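You operate a simulated robot arm through the tools that you are given. There is no shell and no other tool. Be economical: measure what you need, move in short steps, check, and stop when the job is done.

You run a simulated two-armed robot. Do the job below in one go: nothing can be reset, and whatever is moved stays where it is left.

Task
Pick up the large blue can with one hand, pass it to the other hand and put it on the middle shelf of the clamp bench. Set down upright: large blue can.

It is judged by the outcome, as a careful person would: the job done as asked, and still so three seconds after it is handed in. It fails if anything else is knocked over, pushed out of place, dropped, spilled or broken.

Robot
Two 7-joint arms with four-finger grippers on one trunk, on a base that drives. Base frame: it is fixed to the floor where the robot stands at the start and does not move with it; the origin is under the middle of the robot, x ahead of it, y to its left, z up; the surface under the hand at the start is at about z = 880. Lengths are in mm, angles in degrees, forces in N, time in s.
The left shoulder is at the start at [40, 181, 1130], the right one opposite. With the tool pointing down near the work surface each hand reaches from about 320 to 840 mm from the robot's upright axis, wherever it stands, measured 20 degrees to its own side. Places, roughly: middle shelf of the clamp bench [600, 1100, 500]. Payload 3.67 kg a hand.
Tool frame (each hand has its own): the origin (TCP) lies between the finger pads and is the grasp point; the fingertips stand 28 mm ahead of it; z points along the fingers, y is the line along which they close. Largest opening 112 mm; the body of the gripper starts 73 mm behind the TCP.
Orientation is told as [roll, pitch, yaw] about the base's x, y, z axes, in that order, counted from this pose: with the fingers straight down and closing along the base's y, the tool's x points along the base's -x, its y along +y and its z along -z.

Tools
- The arms move only by the tool servo_tool. It takes "left_series", "right_series" or both (then of equal length, played together; a hand with none holds still); each is a list of rows, each an object (a shift or turn left out is 0, a gripper value left out holds the last) with "xyz": the shift along the tool's x, y, z in mm, a list of three; "turn": the turn, a rotation vector about the tool's x, y, z in degrees, a list of three; "hand": the opening, from 0 (shut) to 1 (fully open). In form: [{"xyz": [dx, dy, dz], "turn": [rx, ry, rz], "hand": hand}, ...]. A call has 1 to 12 rows; each row shifts and turns the commanded pose from where the row before left it, along the tool's axes as they then stand. A row lasts 0.2 s, in which the tool goes at most 50 mm and 8.6 degrees; a call with a longer step from one row to the next is refused whole, and so is a gripper value outside its range. A pose out of reach is approached as far as the arm can. The call stops where the force on the tool passes 40 N (or 10 N more than at its start, if that is more) or the arm is blocked; 0.2 s more then pass. The fingers move at their own pace and stop on an object; they squeeze with about 39 N. The grip force told is the motor's: it shows also when the fingers shut on nothing. Time passes only in rows, and 0.2 s behind the last, so rows that do not move let the fingers close. It gives the time, the measured TCP pose, the force on the tool (base axes), the opening and the grip force at its end, in the units of the frame above (readings bear some noise), with the torque about the TCP (base axes, N m) and any sound that the robot's microphone picked up.
- Cameras (640 x 400 px; columns grow to the right, rows downward): "scene" is now at [103.8, 31, 1360.5]; the picture's right is [0.34, -0.94, 0.00], its down [-0.53, -0.19, -0.82] and it looks along [0.78, 0.28, -0.57] (base axes); focal length 276 px, centre (320, 200). "left" rides on the left gripper at [60, 18, -104] in its tool frame; the picture's right is [-0.29, 0.96, 0.00], its down [-0.80, -0.24, -0.55] and it looks along [-0.53, -0.16, 0.83] (tool axes); focal length 234 px, centre (320, 200). "right" rides on the right gripper at [60, -18, -104] in its tool frame; the picture's right is [0.29, 0.96, 0.00], its down [-0.80, 0.24, -0.55] and it looks along [-0.53, 0.16, 0.83] (tool axes); focal length 234 px, centre (320, 200). There is no depth. A picture from a camera that has moved, and an enlarged one, comes with that camera's place and axes in the base frame and with its lens.
- grab_frame(camera): a new picture of that camera. The clock stands still meanwhile.
- slide_trunk(by): slides the trunk up (or, below 0, down) by that many mm; the arms and the scene camera ride with it, the base frame stays. It gives what a move gives, with no picture.
- steer(legs): drives the robot by 1 to 6 legs, each [ahead, left, turn to the left] in mm, mm and degrees, along the robot's own axes; the way and the turn of a leg run together, so that a leg with both is an arc; at most 1500 mm and 180 degrees a leg. The arms and the cameras ride along, it lands a little off, and it stops where it bumps. It gives what a move gives.
- aim_head(pan, tilt): turns the head with the scene camera to pan (to the left, within 86 degrees either way) and tilt (down, from -29 to 69), counted from straight ahead of the robot. It gives what a move gives.
- inspect(camera, box): a new picture of the part [left, top, right, bottom] of that camera's present view, enlarged. The clock stands still meanwhile.
- finish_job(): hands the job in; it is judged then, once.

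Go step by step. Nothing tells you exact positions but the pictures and the camera data: compare them with the known pose of the tool, close in by small moves and look again before you grip or let go. The budget is 120 turns and 88 pictures, counting those below and the enlarged ones. Unless the task says otherwise, let go and move clear before handing in, and close with one line.

The tools are called after "Emit:" as a command line: name --argument value ..., lists and objects as JSON in quotes. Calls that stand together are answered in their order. servo_tool: Moves the arms, as the interface text tells. Its arguments: {"type":"object","properties":{"left_series":{"type":"array","items":{"type":"object","properties":{"xyz":{"type":"array","items":{"type":"number"}},"turn":{"type":"array","items":{"type":"number"}},"hand":{"type":"number"}}}},"right_series":{"type":"array","items":{"type":"object","properties":{"xyz":{"type":"array","items":{"type":"number"}},"turn":{"type":"array","items":{"type":"number"}},"hand":{"type":"number"}}}}},"required":[]} The other tools are called the same way: slide_trunk (by) slides the trunk up or down; steer (legs) drives the base; aim_head (pan, tilt) turns the head that bears the scene camera; grab_frame (camera) takes a picture; inspect (camera, box) takes an enlarged picture of a part of a camera's view; finish_job () hands the job in.

At the start:

```text
time: 0.0
left_tcp_pos: [468.9, 491.5, 1136.7]
left_ee_rot: [0.0, 0.0, 0.0]
left_wrist_force: [0.3, 0.8, 0.1]
left_torque: [-0.02, 0.02, 0.0]
left_width: 111.8
left_grasp_force: 0.2
right_tcp_pos: [428.4, 15.0, 1143.1]
right_ee_rot: [0.0, 0.0, 0.0]
right_wrist_force: [0.1, 0.3, 0.0]
right_torque: [0.01, -0.01, 0.0]
right_width: 111.9
right_grasp_force: 0.0
trunk travel left (down, up): [-250.0, 264.0]
robot x, y, heading: [1.1, 1.2, -0.2]
head pan, tilt: [19.8, 34.4]
```

scene: 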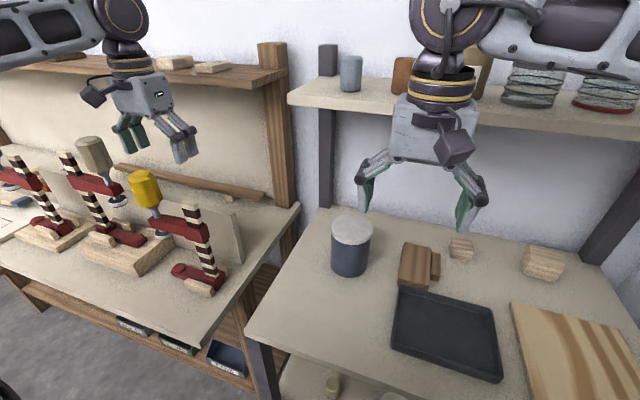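
right: 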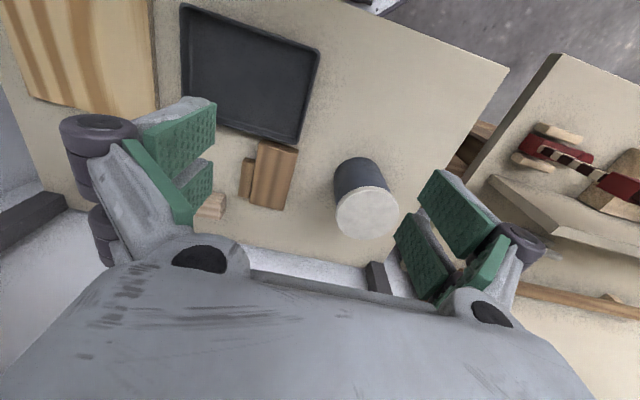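
left: 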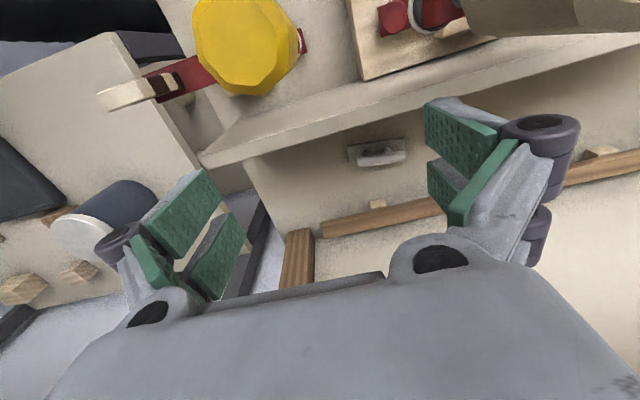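

The large blue can appears to stand on the right-hand bench near [548, 118], about 86 mm wide and about 100 mm tall. First I'll look at the clamp bench and its shelves.

Emit:
aim_head --pan 65 --tilt 45

Emit:
grab_frame --camera "scene"

Emit:
inspect --camera "right" --box '[220, 120, 460, 270]'

```text
time: 1.1
left_tcp_pos: [470.8, 492.8, 1135.0]
left_ee_rot: [0.0, 0.0, 0.1]
left_wrist_force: [-0.5, -0.7, -0.4]
left_torque: [0.02, 0.0, -0.03]
left_width: 111.9
left_grasp_force: 0.1
right_tcp_pos: [429.0, 16.3, 1142.1]
right_ee_rot: [0.1, 0.0, 0.1]
right_wrist_force: [0.4, 0.7, -0.3]
right_torque: [0.02, 0.01, -0.01]
right_width: 112.0
right_grasp_force: 0.0
trunk travel left (down, up): [-250.0, 264.0]
robot x, y, heading: [2.0, -0.3, 0.2]
head pan, tilt: [65.0, 45.0]
```

```text
84 pictures are left
camera scene: at [55.1, 74.7, 1344.8], right [0.91, -0.42, 0.0], down [-0.3, -0.64, -0.71], along [0.3, 0.64, -0.71], focal length 276 px, centre (320, 200)
```

scene: 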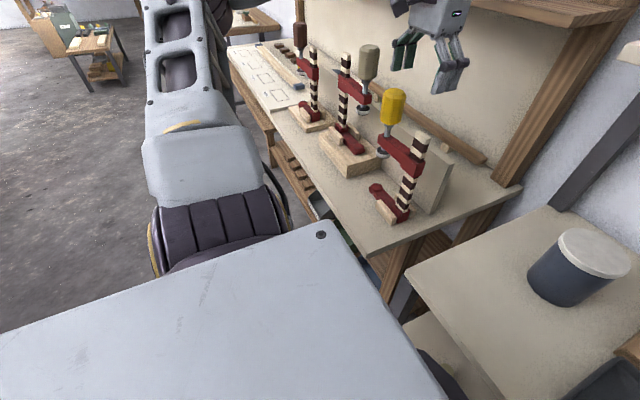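

```text
2.67 times, centred on (340, 195) of right
camera zoom: at [368.4, -2.4, 1248.2], right [-0.29, 0.96, 0.0], down [0.8, 0.24, 0.55], along [0.53, 0.16, -0.83], focal length 624 px, centre (267, 213)
```

zoom: 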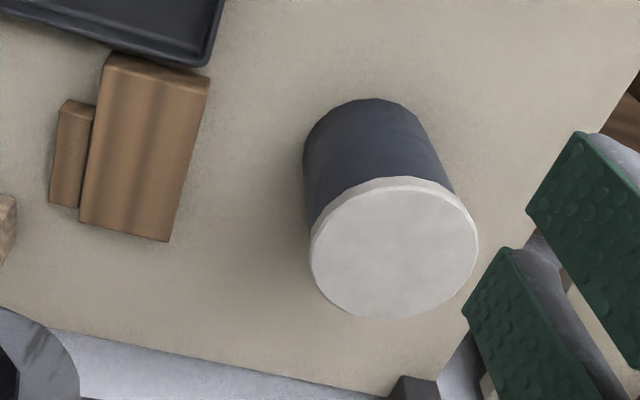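

The blue can is at about [543, 121], with its lid near z = 980. I'll bring the right hand above it and look again.

Emit:
servo_tool --right_series '[{"xyz": [-29, 26, 0], "hand": 1}, {"xyz": [-29, 26, 0]}, {"xyz": [-29, 26, 0]}, {"xyz": [-27, 26, 0]}, {"xyz": [0, 0, 30]}, {"xyz": [0, 0, 30]}, {}]'

Emit:
grab_frame --camera "right"

Emit:
aim_head --pan 20 --tilt 34

Emit:
grab_frame --camera "scene"

```text
time: 2.0
left_tcp_pos: [467.8, 490.8, 1134.8]
left_ee_rot: [0.0, 0.1, -0.1]
left_wrist_force: [1.4, 1.4, -1.5]
left_torque: [-0.13, 0.13, -0.03]
left_width: 112.1
left_grasp_force: 0.0
right_tcp_pos: [509.9, 95.4, 1145.3]
right_ee_rot: [-0.7, 0.7, 0.1]
right_wrist_force: [-44.7, -25.1, 4.7]
right_torque: [2.41, -4.33, -1.94]
right_width: 112.0
right_grasp_force: 0.0
trunk travel left (down, up): [-250.0, 264.0]
robot x, y, heading: [-0.8, 1.6, 0.0]
head pan, tilt: [65.0, 45.0]
stopped in row 4 (right hand): the force on the tool passed its limit at 99 N (the readings are from after the stop); the commanded pose is now the measured one
```

```text
82 pictures are left
camera right: at [450.9, 79.2, 1251.6], right [-0.29, 0.96, -0.01], down [0.8, 0.25, 0.54], along [0.52, 0.15, -0.84], focal length 234 px, centre (320, 200)
```

right: 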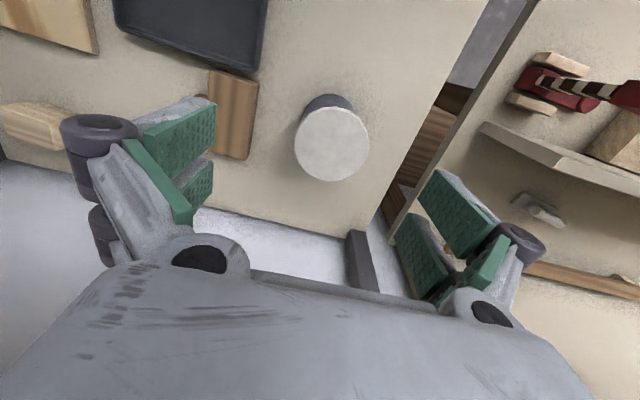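

```text
time: 3.1
left_tcp_pos: [467.7, 491.1, 1137.3]
left_ee_rot: [0.0, -0.1, -0.1]
left_wrist_force: [0.0, 0.8, -0.7]
left_torque: [0.01, 0.02, 0.03]
left_width: 112.1
left_grasp_force: 0.0
right_tcp_pos: [510.1, 96.9, 1145.9]
right_ee_rot: [-0.6, 0.4, 0.1]
right_wrist_force: [-22.2, -4.6, 3.2]
right_torque: [0.36, -2.26, -0.57]
right_width: 111.8
right_grasp_force: 0.1
trunk travel left (down, up): [-250.0, 264.0]
robot x, y, heading: [-0.2, 3.4, -0.0]
head pan, tilt: [20.0, 34.0]
```

```text
81 pictures are left
camera scene: at [99.6, 30.4, 1361.5], right [0.34, -0.94, 0.0], down [-0.52, -0.19, -0.83], along [0.78, 0.28, -0.56], focal length 276 px, centre (320, 200)
```

scene: 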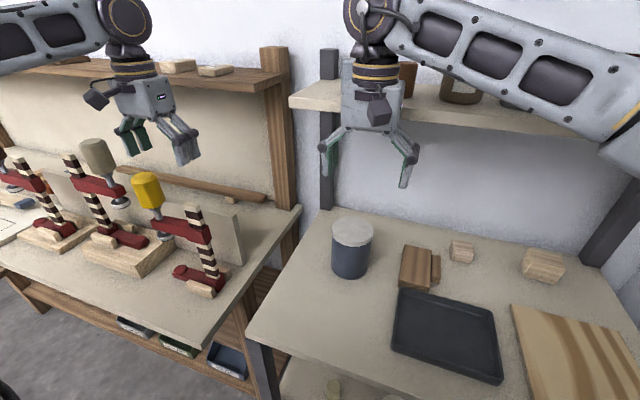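

The right wrist touched the bench's upper shelf edge (about x = 560, z = 1220), so a vertical approach won't fit there. I'll back off, tilt the hand 45° forward and come at the can from the front and above.

Emit:
servo_tool --right_series '[{"xyz": [40, 0, 0]}, {"xyz": [40, 0, 0]}, {"turn": [0, -7.5, 0]}, {"turn": [0, -7.5, 0]}, {"turn": [0, -7.5, 0]}, {"turn": [0, -7.5, 0]}, {"turn": [0, -7.5, 0]}, {"turn": [0, -7.5, 0]}, {}]'

Emit:
grab_frame --camera "scene"

Emit:
grab_frame --camera "right"

```text
time: 5.1
left_tcp_pos: [471.4, 491.0, 1134.4]
left_ee_rot: [0.0, 0.1, -0.2]
left_wrist_force: [0.4, 0.0, -0.5]
left_torque: [-0.02, -0.01, 0.0]
left_width: 111.8
left_grasp_force: 0.0
right_tcp_pos: [433.5, 97.1, 1144.0]
right_ee_rot: [-0.8, -44.5, 0.9]
right_wrist_force: [0.7, 0.5, -0.2]
right_torque: [0.02, 0.0, 0.0]
right_width: 112.1
right_grasp_force: 0.1
trunk travel left (down, up): [-250.0, 264.0]
robot x, y, heading: [-2.2, 4.4, -0.1]
head pan, tilt: [20.0, 34.0]
```

```text
80 pictures are left
camera scene: at [104.1, 31.0, 1361.1], right [0.34, -0.94, 0.0], down [-0.53, -0.19, -0.83], along [0.78, 0.28, -0.56], focal length 276 px, centre (320, 200)
```

scene: 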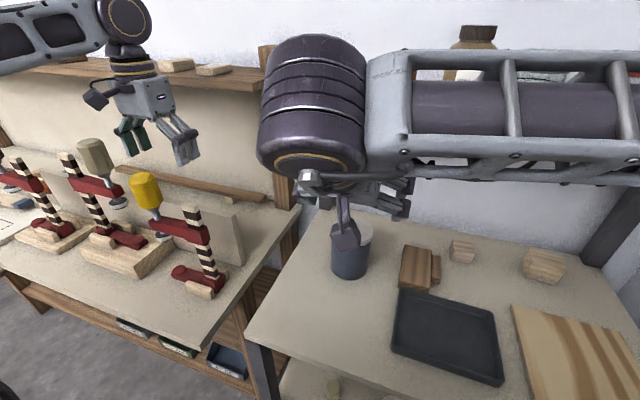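

```text
79 pictures are left
camera right: at [318.4, 78.5, 1177.5], right [-0.21, 0.95, -0.21], down [0.18, 0.25, 0.95], along [0.96, 0.16, -0.22], focal length 234 px, centre (320, 200)
```

right: 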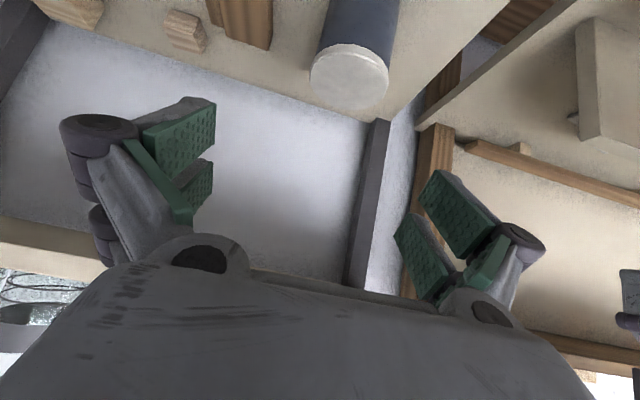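

The lid centre is fixed by two views at [540, 117.5, 979]. I'll move to a standoff along the 45° line and check alignment.

Emit:
servo_tool --right_series '[{"xyz": [18, 6.8, 24.6]}, {"xyz": [18, 6.8, 24.6]}, {"xyz": [18, 6.8, 24.6]}, {}]'

Emit:
grab_frame --camera "right"

```text
time: 6.1
left_tcp_pos: [470.4, 492.3, 1135.1]
left_ee_rot: [0.1, 0.0, -0.1]
left_wrist_force: [-0.2, 0.3, -0.2]
left_torque: [0.07, -0.04, 0.03]
left_width: 111.8
left_grasp_force: 0.0
right_tcp_pos: [447.8, 114.6, 1053.0]
right_ee_rot: [-0.7, -44.4, 0.7]
right_wrist_force: [-0.1, -0.3, 0.6]
right_torque: [-0.01, -0.01, 0.02]
right_width: 112.1
right_grasp_force: 0.1
trunk travel left (down, up): [-250.0, 264.0]
robot x, y, heading: [-1.1, -1.0, -0.4]
head pan, tilt: [20.0, 34.0]
```

```text
78 pictures are left
camera right: at [331.6, 97.8, 1087.0], right [-0.21, 0.95, -0.21], down [0.18, 0.25, 0.95], along [0.96, 0.16, -0.22], focal length 234 px, centre (320, 200)
```

right: 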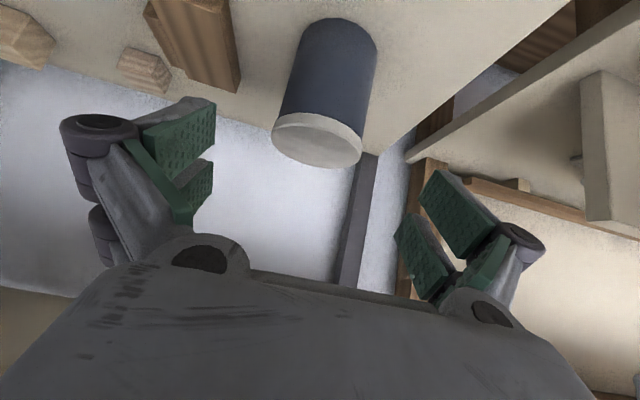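

Alignment looks good, with the can near [542, 118]. I'll advance along the tool axis and check before closing.

Emit:
servo_tool --right_series '[{"xyz": [0, 0.7, 26]}, {"xyz": [0, 0.7, 26]}, {"xyz": [0, 0.7, 26]}, {"xyz": [-1, 0.7, 26]}, {"xyz": [-1, 0.7, 26]}, {}]'

Emit:
grab_frame --camera "right"

Emit:
grab_frame --camera "scene"

```text
time: 7.5
left_tcp_pos: [469.6, 490.9, 1133.5]
left_ee_rot: [0.0, 0.1, -0.1]
left_wrist_force: [0.0, 0.0, 0.3]
left_torque: [-0.01, 0.0, -0.02]
left_width: 112.5
left_grasp_force: 0.1
right_tcp_pos: [538.9, 118.9, 962.9]
right_ee_rot: [-0.8, -44.6, 0.9]
right_wrist_force: [0.2, -0.4, -0.2]
right_torque: [0.01, -0.02, -0.01]
right_width: 112.1
right_grasp_force: 0.0
trunk travel left (down, up): [-250.0, 264.0]
robot x, y, heading: [-4.0, 0.1, -0.1]
head pan, tilt: [20.0, 34.0]
```

```text
77 pictures are left
camera right: at [423.1, 101.3, 995.8], right [-0.21, 0.95, -0.21], down [0.18, 0.25, 0.95], along [0.96, 0.16, -0.22], focal length 234 px, centre (320, 200)
```

right: 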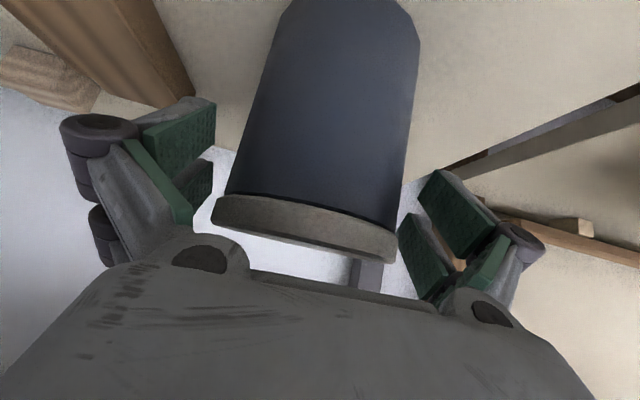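

```text
76 pictures are left
camera scene: at [103.5, 31.1, 1361.2], right [0.34, -0.94, 0.0], down [-0.53, -0.19, -0.83], along [0.78, 0.28, -0.56], focal length 276 px, centre (320, 200)
```

scene: 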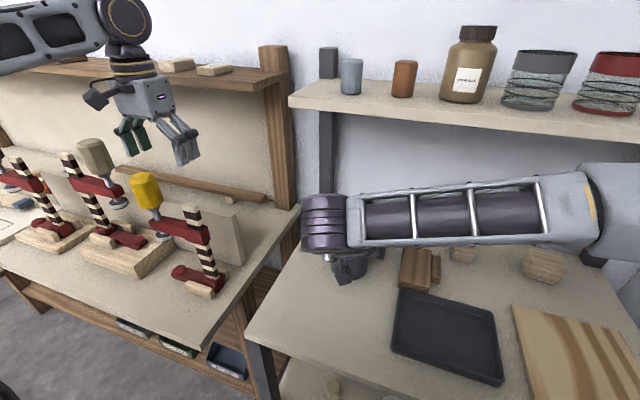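

The can sits between the pads, so I'll close the right hand.

Emit:
servo_tool --right_series '[{"hand": 0.6}, {"hand": 0.3}, {"hand": 0.0}, {}, {}]'

Emit:
grab_frame --camera "right"

```text
time: 8.7
left_tcp_pos: [471.7, 491.2, 1134.9]
left_ee_rot: [-0.1, 0.1, -0.1]
left_wrist_force: [0.4, 0.1, 0.4]
left_torque: [0.01, -0.05, 0.0]
left_width: 111.9
left_grasp_force: 0.2
right_tcp_pos: [540.3, 118.7, 962.3]
right_ee_rot: [-0.8, -44.4, 0.7]
right_wrist_force: [0.7, -1.3, 2.5]
right_torque: [0.11, -0.09, -0.08]
right_width: 84.7
right_grasp_force: 39.4
trunk travel left (down, up): [-250.0, 264.0]
robot x, y, heading: [-2.1, 0.4, -0.0]
head pan, tilt: [20.0, 34.0]
```

```text
75 pictures are left
camera right: at [423.3, 101.1, 996.1], right [-0.21, 0.95, -0.21], down [0.18, 0.25, 0.95], along [0.96, 0.16, -0.22], focal length 234 px, centre (320, 200)
```

right: 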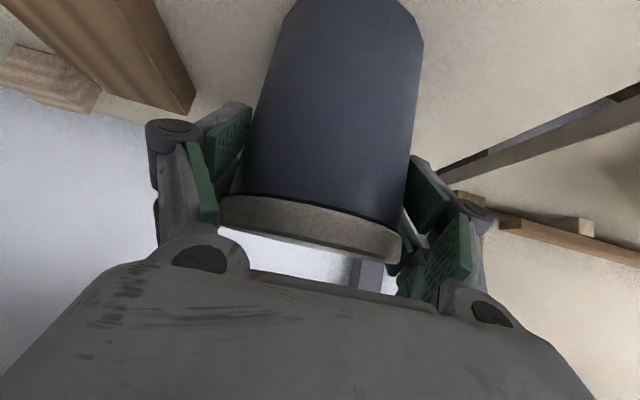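

Grip is firm at 84.7 mm. I'll lift straight up, then draw back from the shelf.

Emit:
servo_tool --right_series '[{"xyz": [-10, 0, -10]}, {"xyz": [-15, 0, -15]}, {"xyz": [-15, 0, -15]}, {"xyz": [-15, 0, -15]}, {"xyz": [18, 0, -18]}, {"xyz": [18, 0, -18]}, {"xyz": [18, 0, -18]}, {"xyz": [18, 0, -18]}, {}]'

Emit:
grab_frame --camera "scene"

```text
time: 10.7
left_tcp_pos: [471.8, 491.0, 1134.5]
left_ee_rot: [-0.1, 0.1, -0.1]
left_wrist_force: [0.1, -0.1, 0.0]
left_torque: [-0.02, -0.02, 0.0]
left_width: 112.0
left_grasp_force: 0.0
right_tcp_pos: [438.7, 119.7, 1039.8]
right_ee_rot: [-0.8, -44.5, 0.8]
right_wrist_force: [1.3, -0.8, -4.4]
right_torque: [-0.06, 0.02, 0.0]
right_width: 84.5
right_grasp_force: 38.5
trunk travel left (down, up): [-250.0, 264.0]
robot x, y, heading: [-1.7, 2.0, -0.1]
head pan, tilt: [20.0, 34.0]
```

```text
74 pictures are left
camera scene: at [104.7, 31.0, 1361.0], right [0.34, -0.94, 0.0], down [-0.53, -0.19, -0.83], along [0.78, 0.28, -0.56], focal length 276 px, centre (320, 200)
```

scene: 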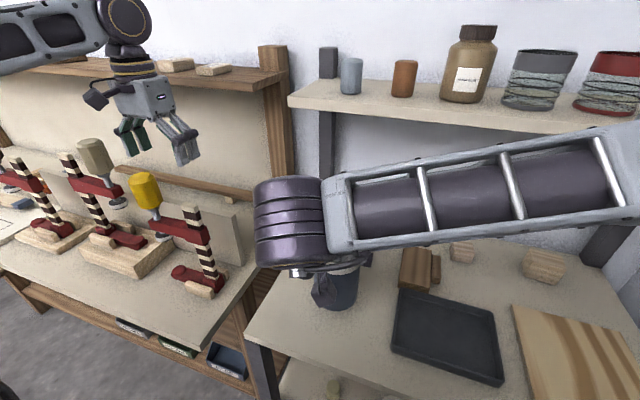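

The can is lifted cleanly. I'll back the base 450 mm away from the benches and look at the clamp bench shelves.

Emit:
steer --legs '[[-450, 0, 0]]'

Emit:
aim_head --pan 50 --tilt 35

Emit:
grab_frame --camera "scene"

```text
time: 13.5
left_tcp_pos: [21.0, 492.5, 1133.3]
left_ee_rot: [-0.1, 0.1, -0.1]
left_wrist_force: [-0.6, 0.7, 0.2]
left_torque: [0.01, -0.01, 0.0]
left_width: 111.9
left_grasp_force: 0.0
right_tcp_pos: [-11.9, 119.1, 1041.3]
right_ee_rot: [-0.8, -44.3, 0.7]
right_wrist_force: [0.1, 0.0, -4.1]
right_torque: [0.04, -0.04, -0.01]
right_width: 84.5
right_grasp_force: 39.1
trunk travel left (down, up): [-250.0, 264.0]
robot x, y, heading: [-449.6, 0.6, -0.0]
head pan, tilt: [20.0, 34.0]
```

```text
time: 14.5
left_tcp_pos: [22.5, 491.0, 1134.1]
left_ee_rot: [-0.1, 0.1, -0.1]
left_wrist_force: [1.1, -0.2, -0.5]
left_torque: [0.03, 0.01, 0.01]
left_width: 112.0
left_grasp_force: 0.1
right_tcp_pos: [-12.8, 119.7, 1041.6]
right_ee_rot: [-0.8, -44.4, 0.6]
right_wrist_force: [0.7, 0.2, -4.5]
right_torque: [0.02, 0.02, -0.01]
right_width: 84.8
right_grasp_force: 39.2
trunk travel left (down, up): [-250.0, 264.0]
robot x, y, heading: [-448.4, 1.1, -0.2]
head pan, tilt: [50.0, 35.0]
```

```text
73 pictures are left
camera scene: at [-372.3, 69.4, 1359.5], right [0.76, -0.65, 0.0], down [-0.37, -0.44, -0.82], along [0.53, 0.63, -0.57], focal length 276 px, centre (320, 200)
```

scene: 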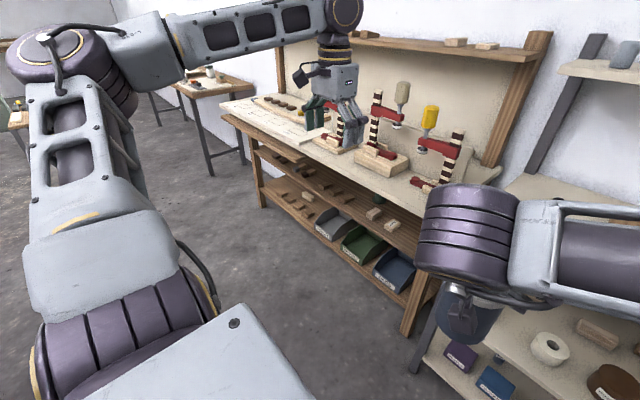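

I can see the bench shelves in part, and they're clear enough to plan. In this free space I'll set up the handover: the right hand brings the can to the centre and yaws 45° left, so the left hand can come in at 90° to it.

Emit:
servo_tool --right_series '[{"xyz": [-11, -30, 11]}, {"xyz": [-11, -30, 11]}, {"xyz": [-11, -30, 11]}, {"xyz": [-11, -29, 11]}, {"turn": [-5.3, 0, -5.3]}, {"turn": [-5.3, 0, -5.3]}, {"turn": [-5.3, 0, -5.3]}, {"turn": [-5.3, 0, -5.3]}, {"turn": [-5.3, 0, -5.3]}, {"turn": [-5.3, 0, -5.3]}, {}]' --left_series '[{}, {}, {}, {}, {"turn": [0, 0, 7.5]}, {"turn": [0, 0, 7.5]}, {"turn": [0, 0, 7.5]}, {"turn": [0, 0, 7.5]}, {"turn": [0, 0, 7.5]}, {"turn": [0, 0, 7.5]}, {}]'

Emit:
aim_head --pan 5 --tilt 35

Emit:
grab_frame --camera "scene"

```text
time: 17.1
left_tcp_pos: [13.5, 516.0, 1130.0]
left_ee_rot: [-0.5, -0.8, -44.6]
left_wrist_force: [-0.5, -0.2, 0.1]
left_torque: [0.0, -0.05, 0.01]
left_width: 112.0
left_grasp_force: 0.0
right_tcp_pos: [44.8, 29.8, 1042.8]
right_ee_rot: [-1.5, -43.5, 47.6]
right_wrist_force: [-1.1, 0.9, -3.9]
right_torque: [-0.01, -0.03, -0.04]
right_width: 84.8
right_grasp_force: 38.8
trunk travel left (down, up): [-250.0, 264.0]
robot x, y, heading: [-448.2, 6.0, 0.3]
head pan, tilt: [50.0, 35.0]
stopped in row 11 (left hand): the arm was blocked; the commanded pose is now the measured one
```

```text
time: 18.2
left_tcp_pos: [17.1, 514.6, 1126.7]
left_ee_rot: [-0.7, -0.8, -44.9]
left_wrist_force: [-0.2, -0.4, -0.3]
left_torque: [-0.03, 0.01, 0.01]
left_width: 111.7
left_grasp_force: 0.1
right_tcp_pos: [46.9, 28.3, 1040.5]
right_ee_rot: [-1.3, -43.4, 47.2]
right_wrist_force: [-0.8, 0.6, -4.5]
right_torque: [0.03, 0.03, 0.0]
right_width: 84.8
right_grasp_force: 38.8
trunk travel left (down, up): [-250.0, 264.0]
robot x, y, heading: [-445.8, 1.5, 0.4]
head pan, tilt: [5.0, 35.0]
```

```text
72 pictures are left
camera scene: at [-342.9, 33.9, 1359.4], right [0.09, -1.0, 0.02], down [-0.57, -0.07, -0.82], along [0.82, 0.07, -0.57], focal length 276 px, centre (320, 200)
```

scene: 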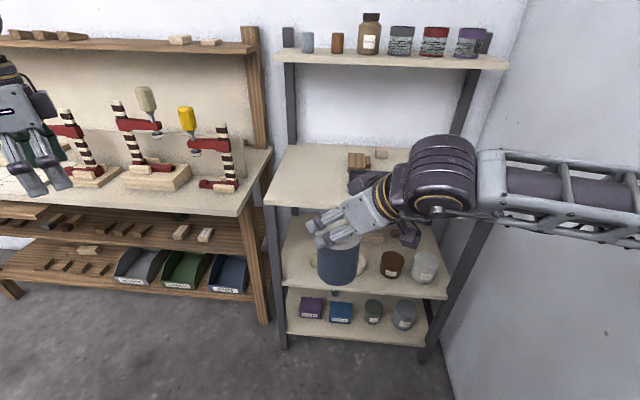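

The can is held near [47, 28] with its base at z ≈ 958. The middle shelf is the first board under the clamp bench top (z ≈ 500, front edge x ≈ 490). I'll bring the left hand inward and start tilting it.

Emit:
servo_tool --left_series '[{"xyz": [-22, -32, 0]}, {"xyz": [-22, -32, 0]}, {"xyz": [-22, -32, 0]}, {"xyz": [-22, -32, 0]}, {"xyz": [-22, -32, 0]}, {"xyz": [-22, -32, 0]}, {"turn": [0, -7.5, 0]}, {"turn": [0, -7.5, 0]}, {"turn": [0, -7.5, 0]}, {"turn": [0, -7.5, 0]}, {"turn": [0, -7.5, 0]}, {}]'

Emit:
grab_frame --camera "scene"

```text
time: 20.8
left_tcp_pos: [-24.3, 285.6, 1129.4]
left_ee_rot: [-0.9, -38.2, -44.1]
left_wrist_force: [0.0, 0.3, 0.1]
left_torque: [-0.05, 0.02, 0.04]
left_width: 112.1
left_grasp_force: 0.0
right_tcp_pos: [46.8, 27.6, 1040.4]
right_ee_rot: [-1.2, -43.3, 47.1]
right_wrist_force: [-0.1, -0.1, -3.8]
right_torque: [0.02, 0.01, 0.0]
right_width: 84.5
right_grasp_force: 39.1
trunk travel left (down, up): [-250.0, 264.0]
robot x, y, heading: [-450.9, 3.5, 0.1]
head pan, tilt: [5.0, 35.0]
```

```text
71 pictures are left
camera scene: at [-342.8, 33.7, 1359.4], right [0.09, -1.0, 0.02], down [-0.57, -0.07, -0.82], along [0.82, 0.06, -0.57], focal length 276 px, centre (320, 200)
```

scene: 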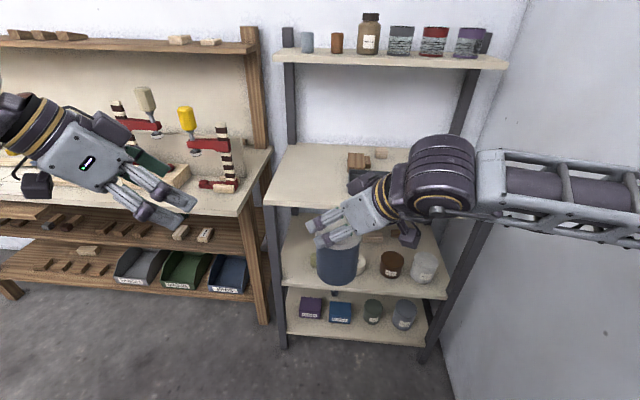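

Both hands look well clear. I'll finish tilting the left hand to about 15° below horizontal and move it to a standoff from the can.

Emit:
servo_tool --left_series '[{"turn": [0, -7.5, 0]}, {"turn": [0, -7.5, 0]}, {"turn": [0, -7.5, 0]}, {"turn": [0, -7.5, 0]}, {"turn": [0, -7.0, 0]}, {"xyz": [14, -26.3, 23.6]}, {"xyz": [14, -26.3, 23.6]}, {"xyz": [14, -26.3, 23.6]}, {"xyz": [14, -26.3, 23.6]}, {"xyz": [14, -26.3, 23.6]}, {}]'

Emit:
grab_frame --camera "scene"

Emit:
grab_frame --camera "left"

```text
time: 23.2
left_tcp_pos: [36.0, 156.8, 1041.6]
left_ee_rot: [-3.0, -75.2, -42.0]
left_wrist_force: [-0.6, 0.1, 0.5]
left_torque: [0.0, -0.02, 0.0]
left_width: 112.0
left_grasp_force: 0.1
left hand out of reach, approached as far as the arm can: row 5, 6, 7, 8, 9, 10
right_tcp_pos: [46.7, 26.9, 1041.0]
right_ee_rot: [-1.2, -43.4, 47.1]
right_wrist_force: [0.0, 0.3, -4.3]
right_torque: [0.0, 0.0, 0.03]
right_width: 84.7
right_grasp_force: 38.6
trunk travel left (down, up): [-250.0, 264.0]
robot x, y, heading: [-447.3, 1.6, 0.2]
head pan, tilt: [5.0, 35.0]
```

```text
70 pictures are left
camera scene: at [-342.7, 33.7, 1359.5], right [0.09, -1.0, 0.02], down [-0.57, -0.07, -0.82], along [0.82, 0.06, -0.57], focal length 276 px, centre (320, 200)
```

scene: 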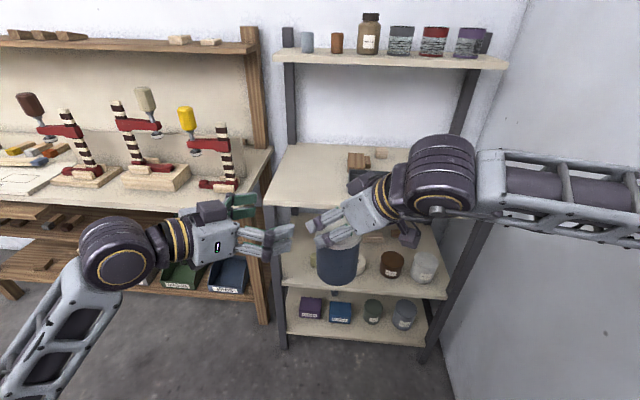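

```text
69 pictures are left
camera left: at [-32.6, 250.8, 1008.9], right [0.73, 0.63, 0.27], down [-0.4, 0.07, 0.92], along [0.56, -0.77, 0.3], focal length 234 px, centre (320, 200)
```

left: 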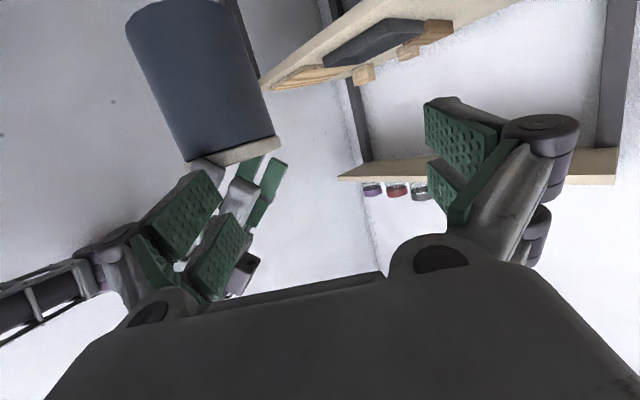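

The left arm can't fold that close to the body, so I'll push the can further out with the right hand.

Emit:
servo_tool --right_series '[{"xyz": [-9.7, -23.1, 9.2]}, {"xyz": [-9.7, -23.1, 9.2]}, {"xyz": [-9.7, -23.1, 9.2]}, {"xyz": [-9.7, -23.1, 9.2]}, {"xyz": [-9.7, -23.1, 9.2]}, {}]' --left_series '[{}, {}, {}, {}, {}, {}]'

```text
time: 24.6
left_tcp_pos: [34.3, 147.3, 1043.1]
left_ee_rot: [-1.2, -74.9, -43.7]
left_wrist_force: [0.1, 0.3, 0.2]
left_torque: [0.0, 0.0, 0.05]
left_width: 112.1
left_grasp_force: 0.1
right_tcp_pos: [178.0, -19.1, 1043.1]
right_ee_rot: [-0.8, -43.9, 46.4]
right_wrist_force: [-1.0, 0.0, -3.6]
right_torque: [0.0, -0.01, -0.01]
right_width: 84.7
right_grasp_force: 38.8
trunk travel left (down, up): [-250.0, 264.0]
robot x, y, heading: [-448.7, 4.1, 0.3]
head pan, tilt: [5.0, 35.0]
```

Emit:
servo_tool --left_series '[{"xyz": [-4, -5.2, 27.7]}, {"xyz": [-4, -5.2, 27.7]}, {"xyz": [-4, -5.2, 27.7]}, {}]'

Emit:
grab_frame --camera "scene"

Emit:
grab_frame --camera "left"

```text
time: 25.6
left_tcp_pos: [82.7, 76.9, 1032.9]
left_ee_rot: [-1.0, -74.9, -43.9]
left_wrist_force: [0.1, 0.0, -0.1]
left_torque: [-0.04, 0.01, 0.03]
left_width: 112.0
left_grasp_force: 0.0
right_tcp_pos: [176.0, -16.4, 1044.0]
right_ee_rot: [-0.8, -43.9, 46.6]
right_wrist_force: [1.1, -0.1, -2.8]
right_torque: [0.0, 0.01, 0.0]
right_width: 84.8
right_grasp_force: 39.0
trunk travel left (down, up): [-250.0, 264.0]
robot x, y, heading: [-449.9, 3.2, 0.4]
head pan, tilt: [5.0, 35.0]
```

```text
68 pictures are left
camera scene: at [-345.5, 20.9, 1359.8], right [0.09, -1.0, 0.01], down [-0.57, -0.06, -0.82], along [0.82, 0.07, -0.57], focal length 276 px, centre (320, 200)
```

scene: 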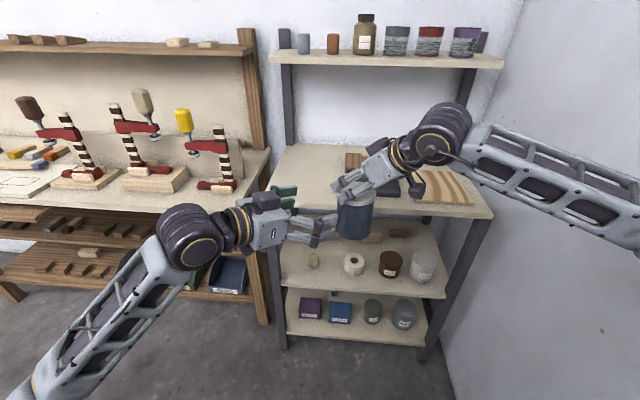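

```text
67 pictures are left
camera left: at [13.6, 171.0, 1002.2], right [0.73, 0.63, 0.27], down [-0.4, 0.06, 0.92], along [0.56, -0.78, 0.3], focal length 234 px, centre (320, 200)
```

left: 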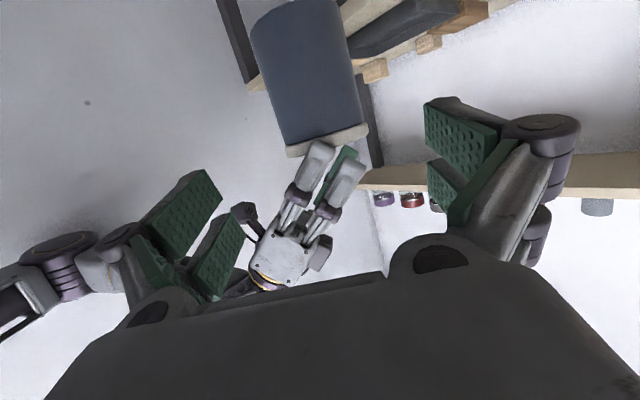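

The left hand reached its standoff, but in its view the lid seems lower in the right grip than expected. I'll check the right grip before going on.

Emit:
grab_frame --camera "right"

Emit:
inspect --camera "scene" --box '[260, 140, 460, 265]'

Emit:
inspect --camera "left" --box '[200, 0, 440, 200]'

```text
66 pictures are left
camera right: at [108.7, -112.4, 1078.7], right [-0.83, 0.52, -0.21], down [-0.05, 0.31, 0.95], along [0.55, 0.8, -0.23], focal length 234 px, centre (320, 200)
```

right: 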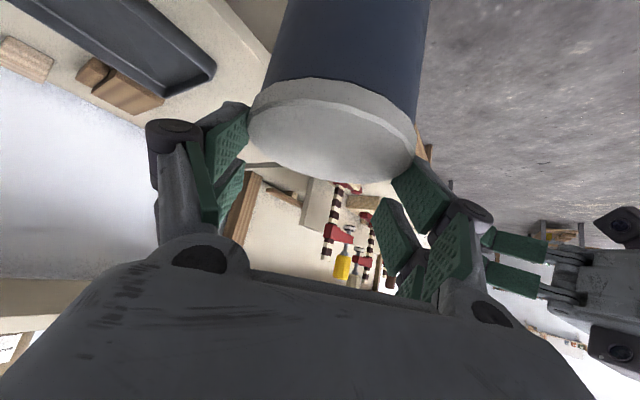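

```text
3.20 times, centred on (360, 202) of scene
camera zoom: at [-345.5, 20.9, 1359.8], right [0.09, -1.0, 0.01], down [-0.57, -0.06, -0.82], along [0.82, 0.07, -0.57], focal length 884 px, centre (192, 192)
```

zoom: 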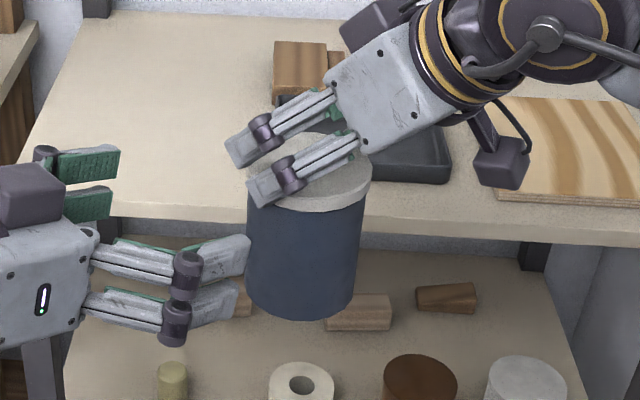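

```text
2.00 times, centred on (320, 100) of left
camera zoom: at [13.6, 171.0, 1002.2], right [0.73, 0.63, 0.27], down [-0.4, 0.06, 0.92], along [0.56, -0.78, 0.3], focal length 468 px, centre (320, 400)
```

zoom: 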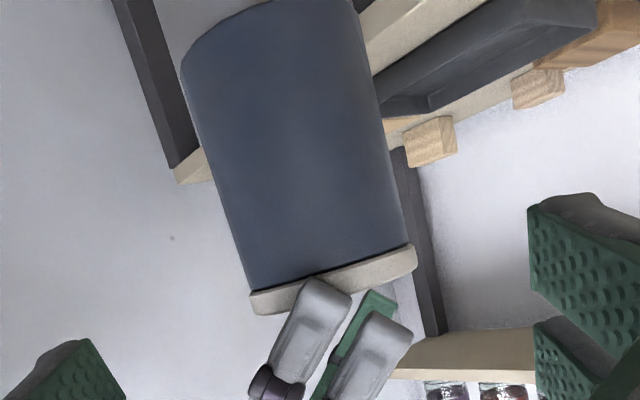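

The can has sagged in the right grip and is now held only near its lid (lid z ≈ 1015, base ≈ 912), still upright. I'll aim the left hand at mid-body, around z = 962, advancing partway and checking.

Emit:
servo_tool --left_series '[{"xyz": [17.5, -1.7, 0], "hand": 1}, {"xyz": [17.5, -1.8, 0]}, {"xyz": [0, 0, 27.5]}, {"xyz": [0, 0, 27.5]}, {}]'

Emit:
grab_frame --camera "left"

Emit:
inspect --camera "scene" --box '[260, 140, 460, 265]'

```text
time: 26.8
left_tcp_pos: [109.7, 43.6, 985.0]
left_ee_rot: [-0.8, -74.9, -44.0]
left_wrist_force: [0.3, 0.8, 0.3]
left_torque: [-0.01, -0.01, 0.02]
left_width: 111.9
left_grasp_force: 0.0
right_tcp_pos: [176.7, -16.8, 1043.8]
right_ee_rot: [-0.8, -43.9, 46.5]
right_wrist_force: [0.3, -1.3, -4.2]
right_torque: [0.04, -0.03, -0.04]
right_width: 84.5
right_grasp_force: 38.9
trunk travel left (down, up): [-250.0, 264.0]
robot x, y, heading: [-446.2, 2.3, 0.1]
head pan, tilt: [5.0, 35.0]
```

```text
63 pictures are left
camera left: at [42.9, 137.9, 954.6], right [0.73, 0.63, 0.27], down [-0.4, 0.06, 0.91], along [0.56, -0.78, 0.3], focal length 234 px, centre (320, 200)
```

left: 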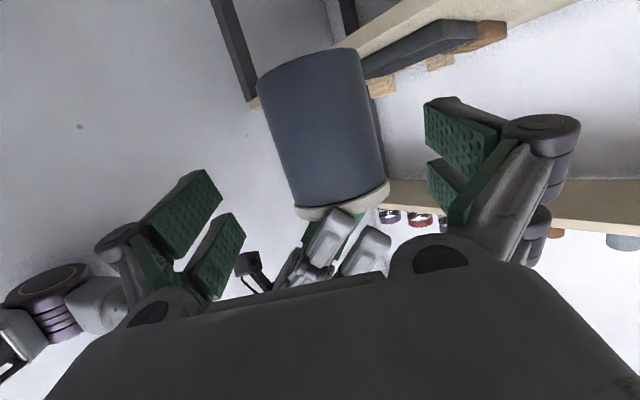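

```text
3.20 times, centred on (360, 202) of scene
camera zoom: at [-345.4, 20.8, 1359.9], right [0.09, -1.0, 0.01], down [-0.57, -0.06, -0.82], along [0.82, 0.07, -0.57], focal length 884 px, centre (192, 192)
```

zoom: 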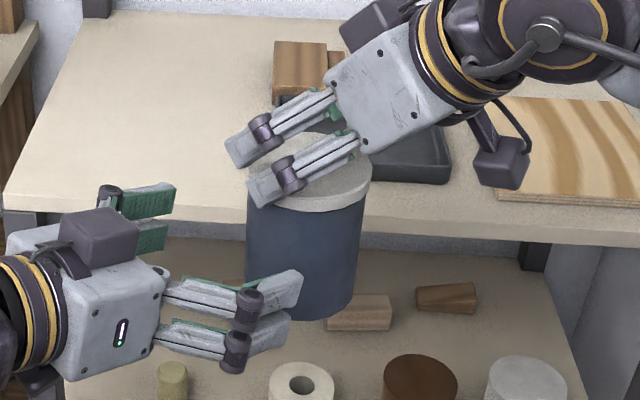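

The can is steady at about z 917–1010 and centred within a few mm of the left fingers. I'll advance the rest of the way and check before closing.

Emit:
servo_tool --left_series '[{"xyz": [0, 1, 27.5]}, {"xyz": [0, 1, 27.5]}, {"xyz": [0, 0, 27.5]}, {}]'

Emit:
grab_frame --camera "left"

Emit:
inspect --camera "scene" --box '[260, 140, 460, 265]'

```text
time: 27.8
left_tcp_pos: [167.6, -11.7, 964.2]
left_ee_rot: [-1.1, -74.8, -43.9]
left_wrist_force: [-0.8, 0.1, 0.7]
left_torque: [0.01, 0.03, -0.03]
left_width: 112.2
left_grasp_force: 0.0
right_tcp_pos: [176.1, -17.8, 1042.5]
right_ee_rot: [-0.8, -43.9, 46.5]
right_wrist_force: [-0.1, -0.4, -3.8]
right_torque: [0.01, 0.03, 0.03]
right_width: 84.9
right_grasp_force: 39.4
trunk travel left (down, up): [-250.0, 264.0]
robot x, y, heading: [-447.8, 2.5, -0.0]
head pan, tilt: [5.0, 35.0]
```

```text
61 pictures are left
camera left: at [99.7, 82.2, 932.6], right [0.73, 0.63, 0.27], down [-0.4, 0.06, 0.92], along [0.56, -0.78, 0.3], focal length 234 px, centre (320, 200)
```

left: 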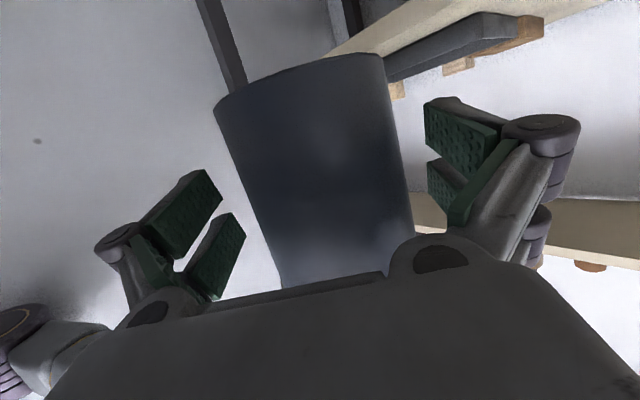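

```text
3.20 times, centred on (360, 202) of scene
camera zoom: at [-345.3, 20.8, 1359.9], right [0.09, -1.0, 0.01], down [-0.57, -0.06, -0.82], along [0.82, 0.07, -0.57], focal length 884 px, centre (192, 192)
```

zoom: 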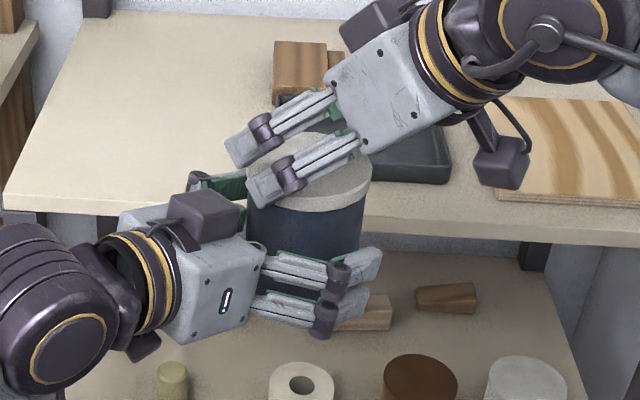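

The can is centred between the left pads. I'll close the left hand.

Emit:
servo_tool --left_series '[{"hand": 0.8}, {"hand": 0.7}, {"hand": 0.0}, {}, {}]'

Emit:
grab_frame --camera "left"

Emit:
grab_frame --camera "right"

```text
time: 29.0
left_tcp_pos: [168.4, -9.8, 963.1]
left_ee_rot: [-1.0, -74.9, -43.7]
left_wrist_force: [7.8, 14.2, 0.7]
left_torque: [-0.65, 0.6, 0.51]
left_width: 81.0
left_grasp_force: 39.7
right_tcp_pos: [178.3, -18.4, 1043.2]
right_ee_rot: [-0.9, -43.8, 46.4]
right_wrist_force: [-8.8, -14.0, -4.6]
right_torque: [-0.52, 0.04, -0.28]
right_width: 84.8
right_grasp_force: 39.0
trunk travel left (down, up): [-250.0, 264.0]
robot x, y, heading: [-446.1, 2.3, 0.6]
head pan, tilt: [5.0, 35.0]
```

```text
59 pictures are left
camera left: at [100.5, 83.7, 932.5], right [0.73, 0.63, 0.27], down [-0.4, 0.06, 0.92], along [0.56, -0.78, 0.3], focal length 234 px, centre (320, 200)
```

left: 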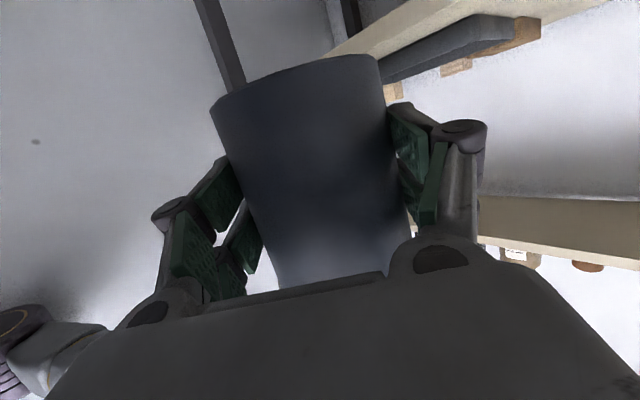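

```text
58 pictures are left
camera right: at [109.3, -112.8, 1078.4], right [-0.83, 0.52, -0.21], down [-0.05, 0.31, 0.95], along [0.55, 0.8, -0.23], focal length 234 px, centre (320, 200)
```

right: 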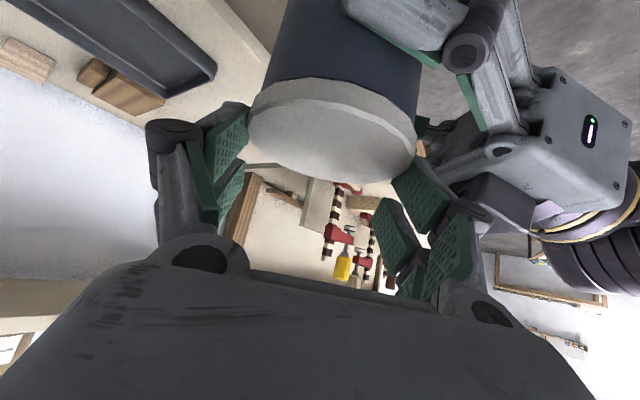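

Both hands hold it, with about 16 N of sideways strain. I'll relax that by 3 mm, then open the right hand.

Emit:
servo_tool --left_series '[{"xyz": [0, 1.5, 0]}, {"xyz": [0, 1.5, 0]}, {}, {}, {}, {}]' --right_series '[{}, {}, {}, {"hand": 0.85}, {"hand": 1.0}, {}]'

Emit:
grab_frame --camera "right"

Emit:
grab_frame --camera "left"

```text
time: 30.4
left_tcp_pos: [169.5, -8.7, 964.0]
left_ee_rot: [-1.0, -74.8, -43.8]
left_wrist_force: [0.5, 0.4, 0.3]
left_torque: [0.04, 0.03, 0.0]
left_width: 81.2
left_grasp_force: 39.2
right_tcp_pos: [177.2, -17.6, 1045.3]
right_ee_rot: [-0.9, -43.9, 46.4]
right_wrist_force: [-0.5, 0.7, 0.2]
right_torque: [-0.02, 0.02, 0.04]
right_width: 112.1
right_grasp_force: 0.0
trunk travel left (down, up): [-250.0, 264.0]
robot x, y, heading: [-446.2, 2.8, 0.2]
head pan, tilt: [5.0, 35.0]
```

```text
57 pictures are left
camera right: at [109.3, -112.2, 1079.0], right [-0.83, 0.51, -0.21], down [-0.05, 0.31, 0.95], along [0.55, 0.8, -0.23], focal length 234 px, centre (320, 200)
```

right: 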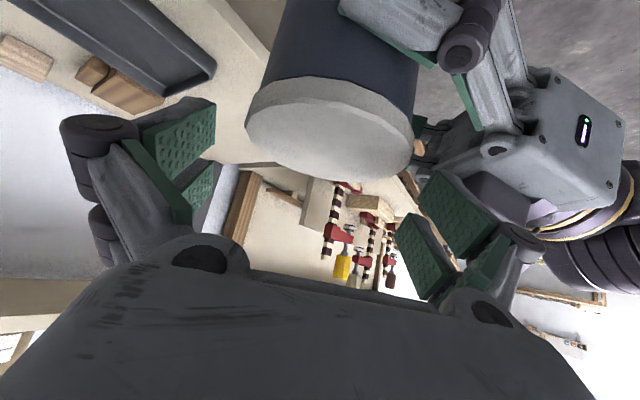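

```text
56 pictures are left
camera left: at [102.3, 84.9, 932.4], right [0.73, 0.63, 0.27], down [-0.4, 0.06, 0.92], along [0.56, -0.78, 0.3], focal length 234 px, centre (320, 200)
```

left: 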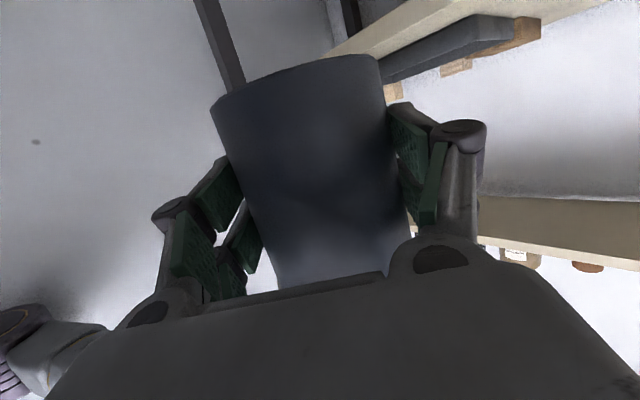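

The can looks held by the left hand alone. I'll retreat the right hand along its axis.

Emit:
servo_tool --right_series '[{"xyz": [0, 0, -15]}, {"xyz": [0, 0, -30]}, {"xyz": [0, 0, -35]}, {"xyz": [0, 0, -35]}, {"xyz": [-20, 0, -20]}, {"xyz": [0, -40, 0]}, {"xyz": [0, -40, 0]}, {}]'

Emit:
grab_frame --camera "left"

Emit:
grab_frame --camera "scene"

```text
time: 32.4
left_tcp_pos: [189.1, 48.0, 965.4]
left_ee_rot: [-2.5, -75.4, -38.6]
left_wrist_force: [-0.8, 0.1, -2.8]
left_torque: [0.04, 0.05, 0.0]
left_width: 81.3
left_grasp_force: 38.6
right_tcp_pos: [194.2, -57.1, 1161.4]
right_ee_rot: [-1.9, -43.7, 51.4]
right_wrist_force: [0.6, -0.7, -0.3]
right_torque: [0.0, -0.03, -0.03]
right_width: 112.1
right_grasp_force: 0.1
right hand out of reach, approached as far as the arm can: row 7
trunk travel left (down, up): [-250.0, 264.0]
robot x, y, heading: [-425.7, 10.1, 3.9]
head pan, tilt: [5.0, 35.0]
stopped in row 8 (right hand): the arm was blocked; the commanded pose is now the measured one
```

```text
55 pictures are left
camera left: at [114.8, 136.9, 932.4], right [0.69, 0.68, 0.27], down [-0.4, 0.05, 0.91], along [0.6, -0.74, 0.3], focal length 234 px, centre (320, 200)
```

left: 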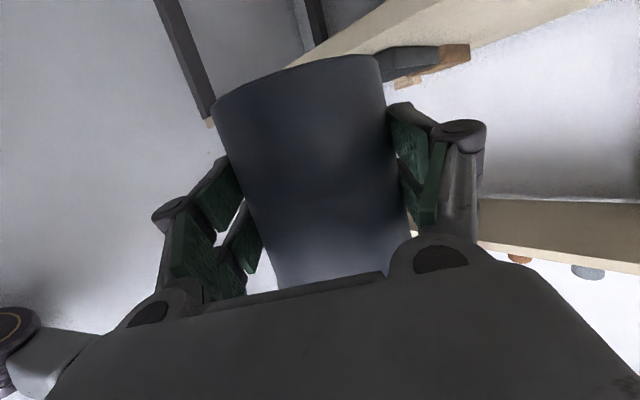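

```text
54 pictures are left
camera scene: at [-328.5, 49.2, 1360.0], right [0.15, -0.99, 0.02], down [-0.56, -0.1, -0.82], along [0.81, 0.12, -0.57], focal length 276 px, centre (320, 200)
```

scene: 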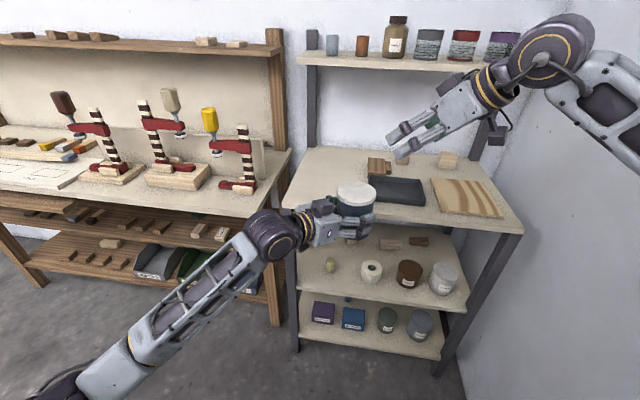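

The left hand now holds the can on its own. The right elbow met the right-hand wall and nudged the base a little. I'll free that arm, then drive back and left in front of the clamp bench.

Emit:
servo_tool --right_series '[{"xyz": [0, 30, 0]}, {"xyz": [0, 30, 0]}, {"xyz": [0, 20, 0]}, {}]'

Emit:
steer --legs '[[-100, 150, 0], [0, 600, -4]]'

Emit:
grab_frame --camera "scene"

```text
time: 33.4
left_tcp_pos: [189.9, 37.7, 964.6]
left_ee_rot: [-1.3, -75.1, -40.1]
left_wrist_force: [0.3, -0.3, -4.4]
left_torque: [0.01, -0.02, -0.01]
left_width: 81.4
left_grasp_force: 38.9
right_tcp_pos: [134.8, -19.8, 1156.1]
right_ee_rot: [-1.2, -43.9, 50.5]
right_wrist_force: [0.3, 0.4, -0.3]
right_torque: [-0.03, 0.0, 0.01]
right_width: 112.1
right_grasp_force: 0.2
trunk travel left (down, up): [-250.0, 264.0]
robot x, y, heading: [-424.8, 6.4, 3.7]
head pan, tilt: [5.0, 35.0]
```

```text
time: 38.0
left_tcp_pos: [68.9, 726.7, 961.0]
left_ee_rot: [-0.5, -74.4, -44.9]
left_wrist_force: [-0.3, 0.3, -3.5]
left_torque: [0.05, 0.02, -0.01]
left_width: 81.1
left_grasp_force: 39.7
right_tcp_pos: [11.7, 668.8, 1153.1]
right_ee_rot: [-0.2, -44.2, 45.8]
right_wrist_force: [0.2, 0.1, -0.5]
right_torque: [-0.02, 0.01, 0.0]
right_width: 112.0
right_grasp_force: 0.2
trunk travel left (down, up): [-250.0, 264.0]
robot x, y, heading: [-555.3, 750.6, -0.3]
head pan, tilt: [5.0, 35.0]
```

```text
53 pictures are left
camera scene: at [-444.6, 757.6, 1359.5], right [0.08, -1.0, 0.0], down [-0.57, -0.05, -0.82], along [0.82, 0.07, -0.57], focal length 276 px, centre (320, 200)
```

scene: 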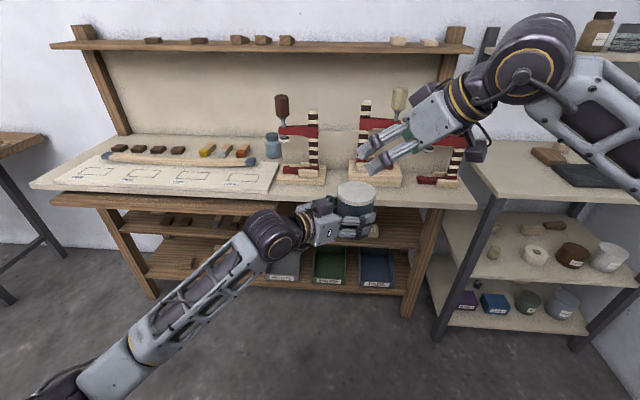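

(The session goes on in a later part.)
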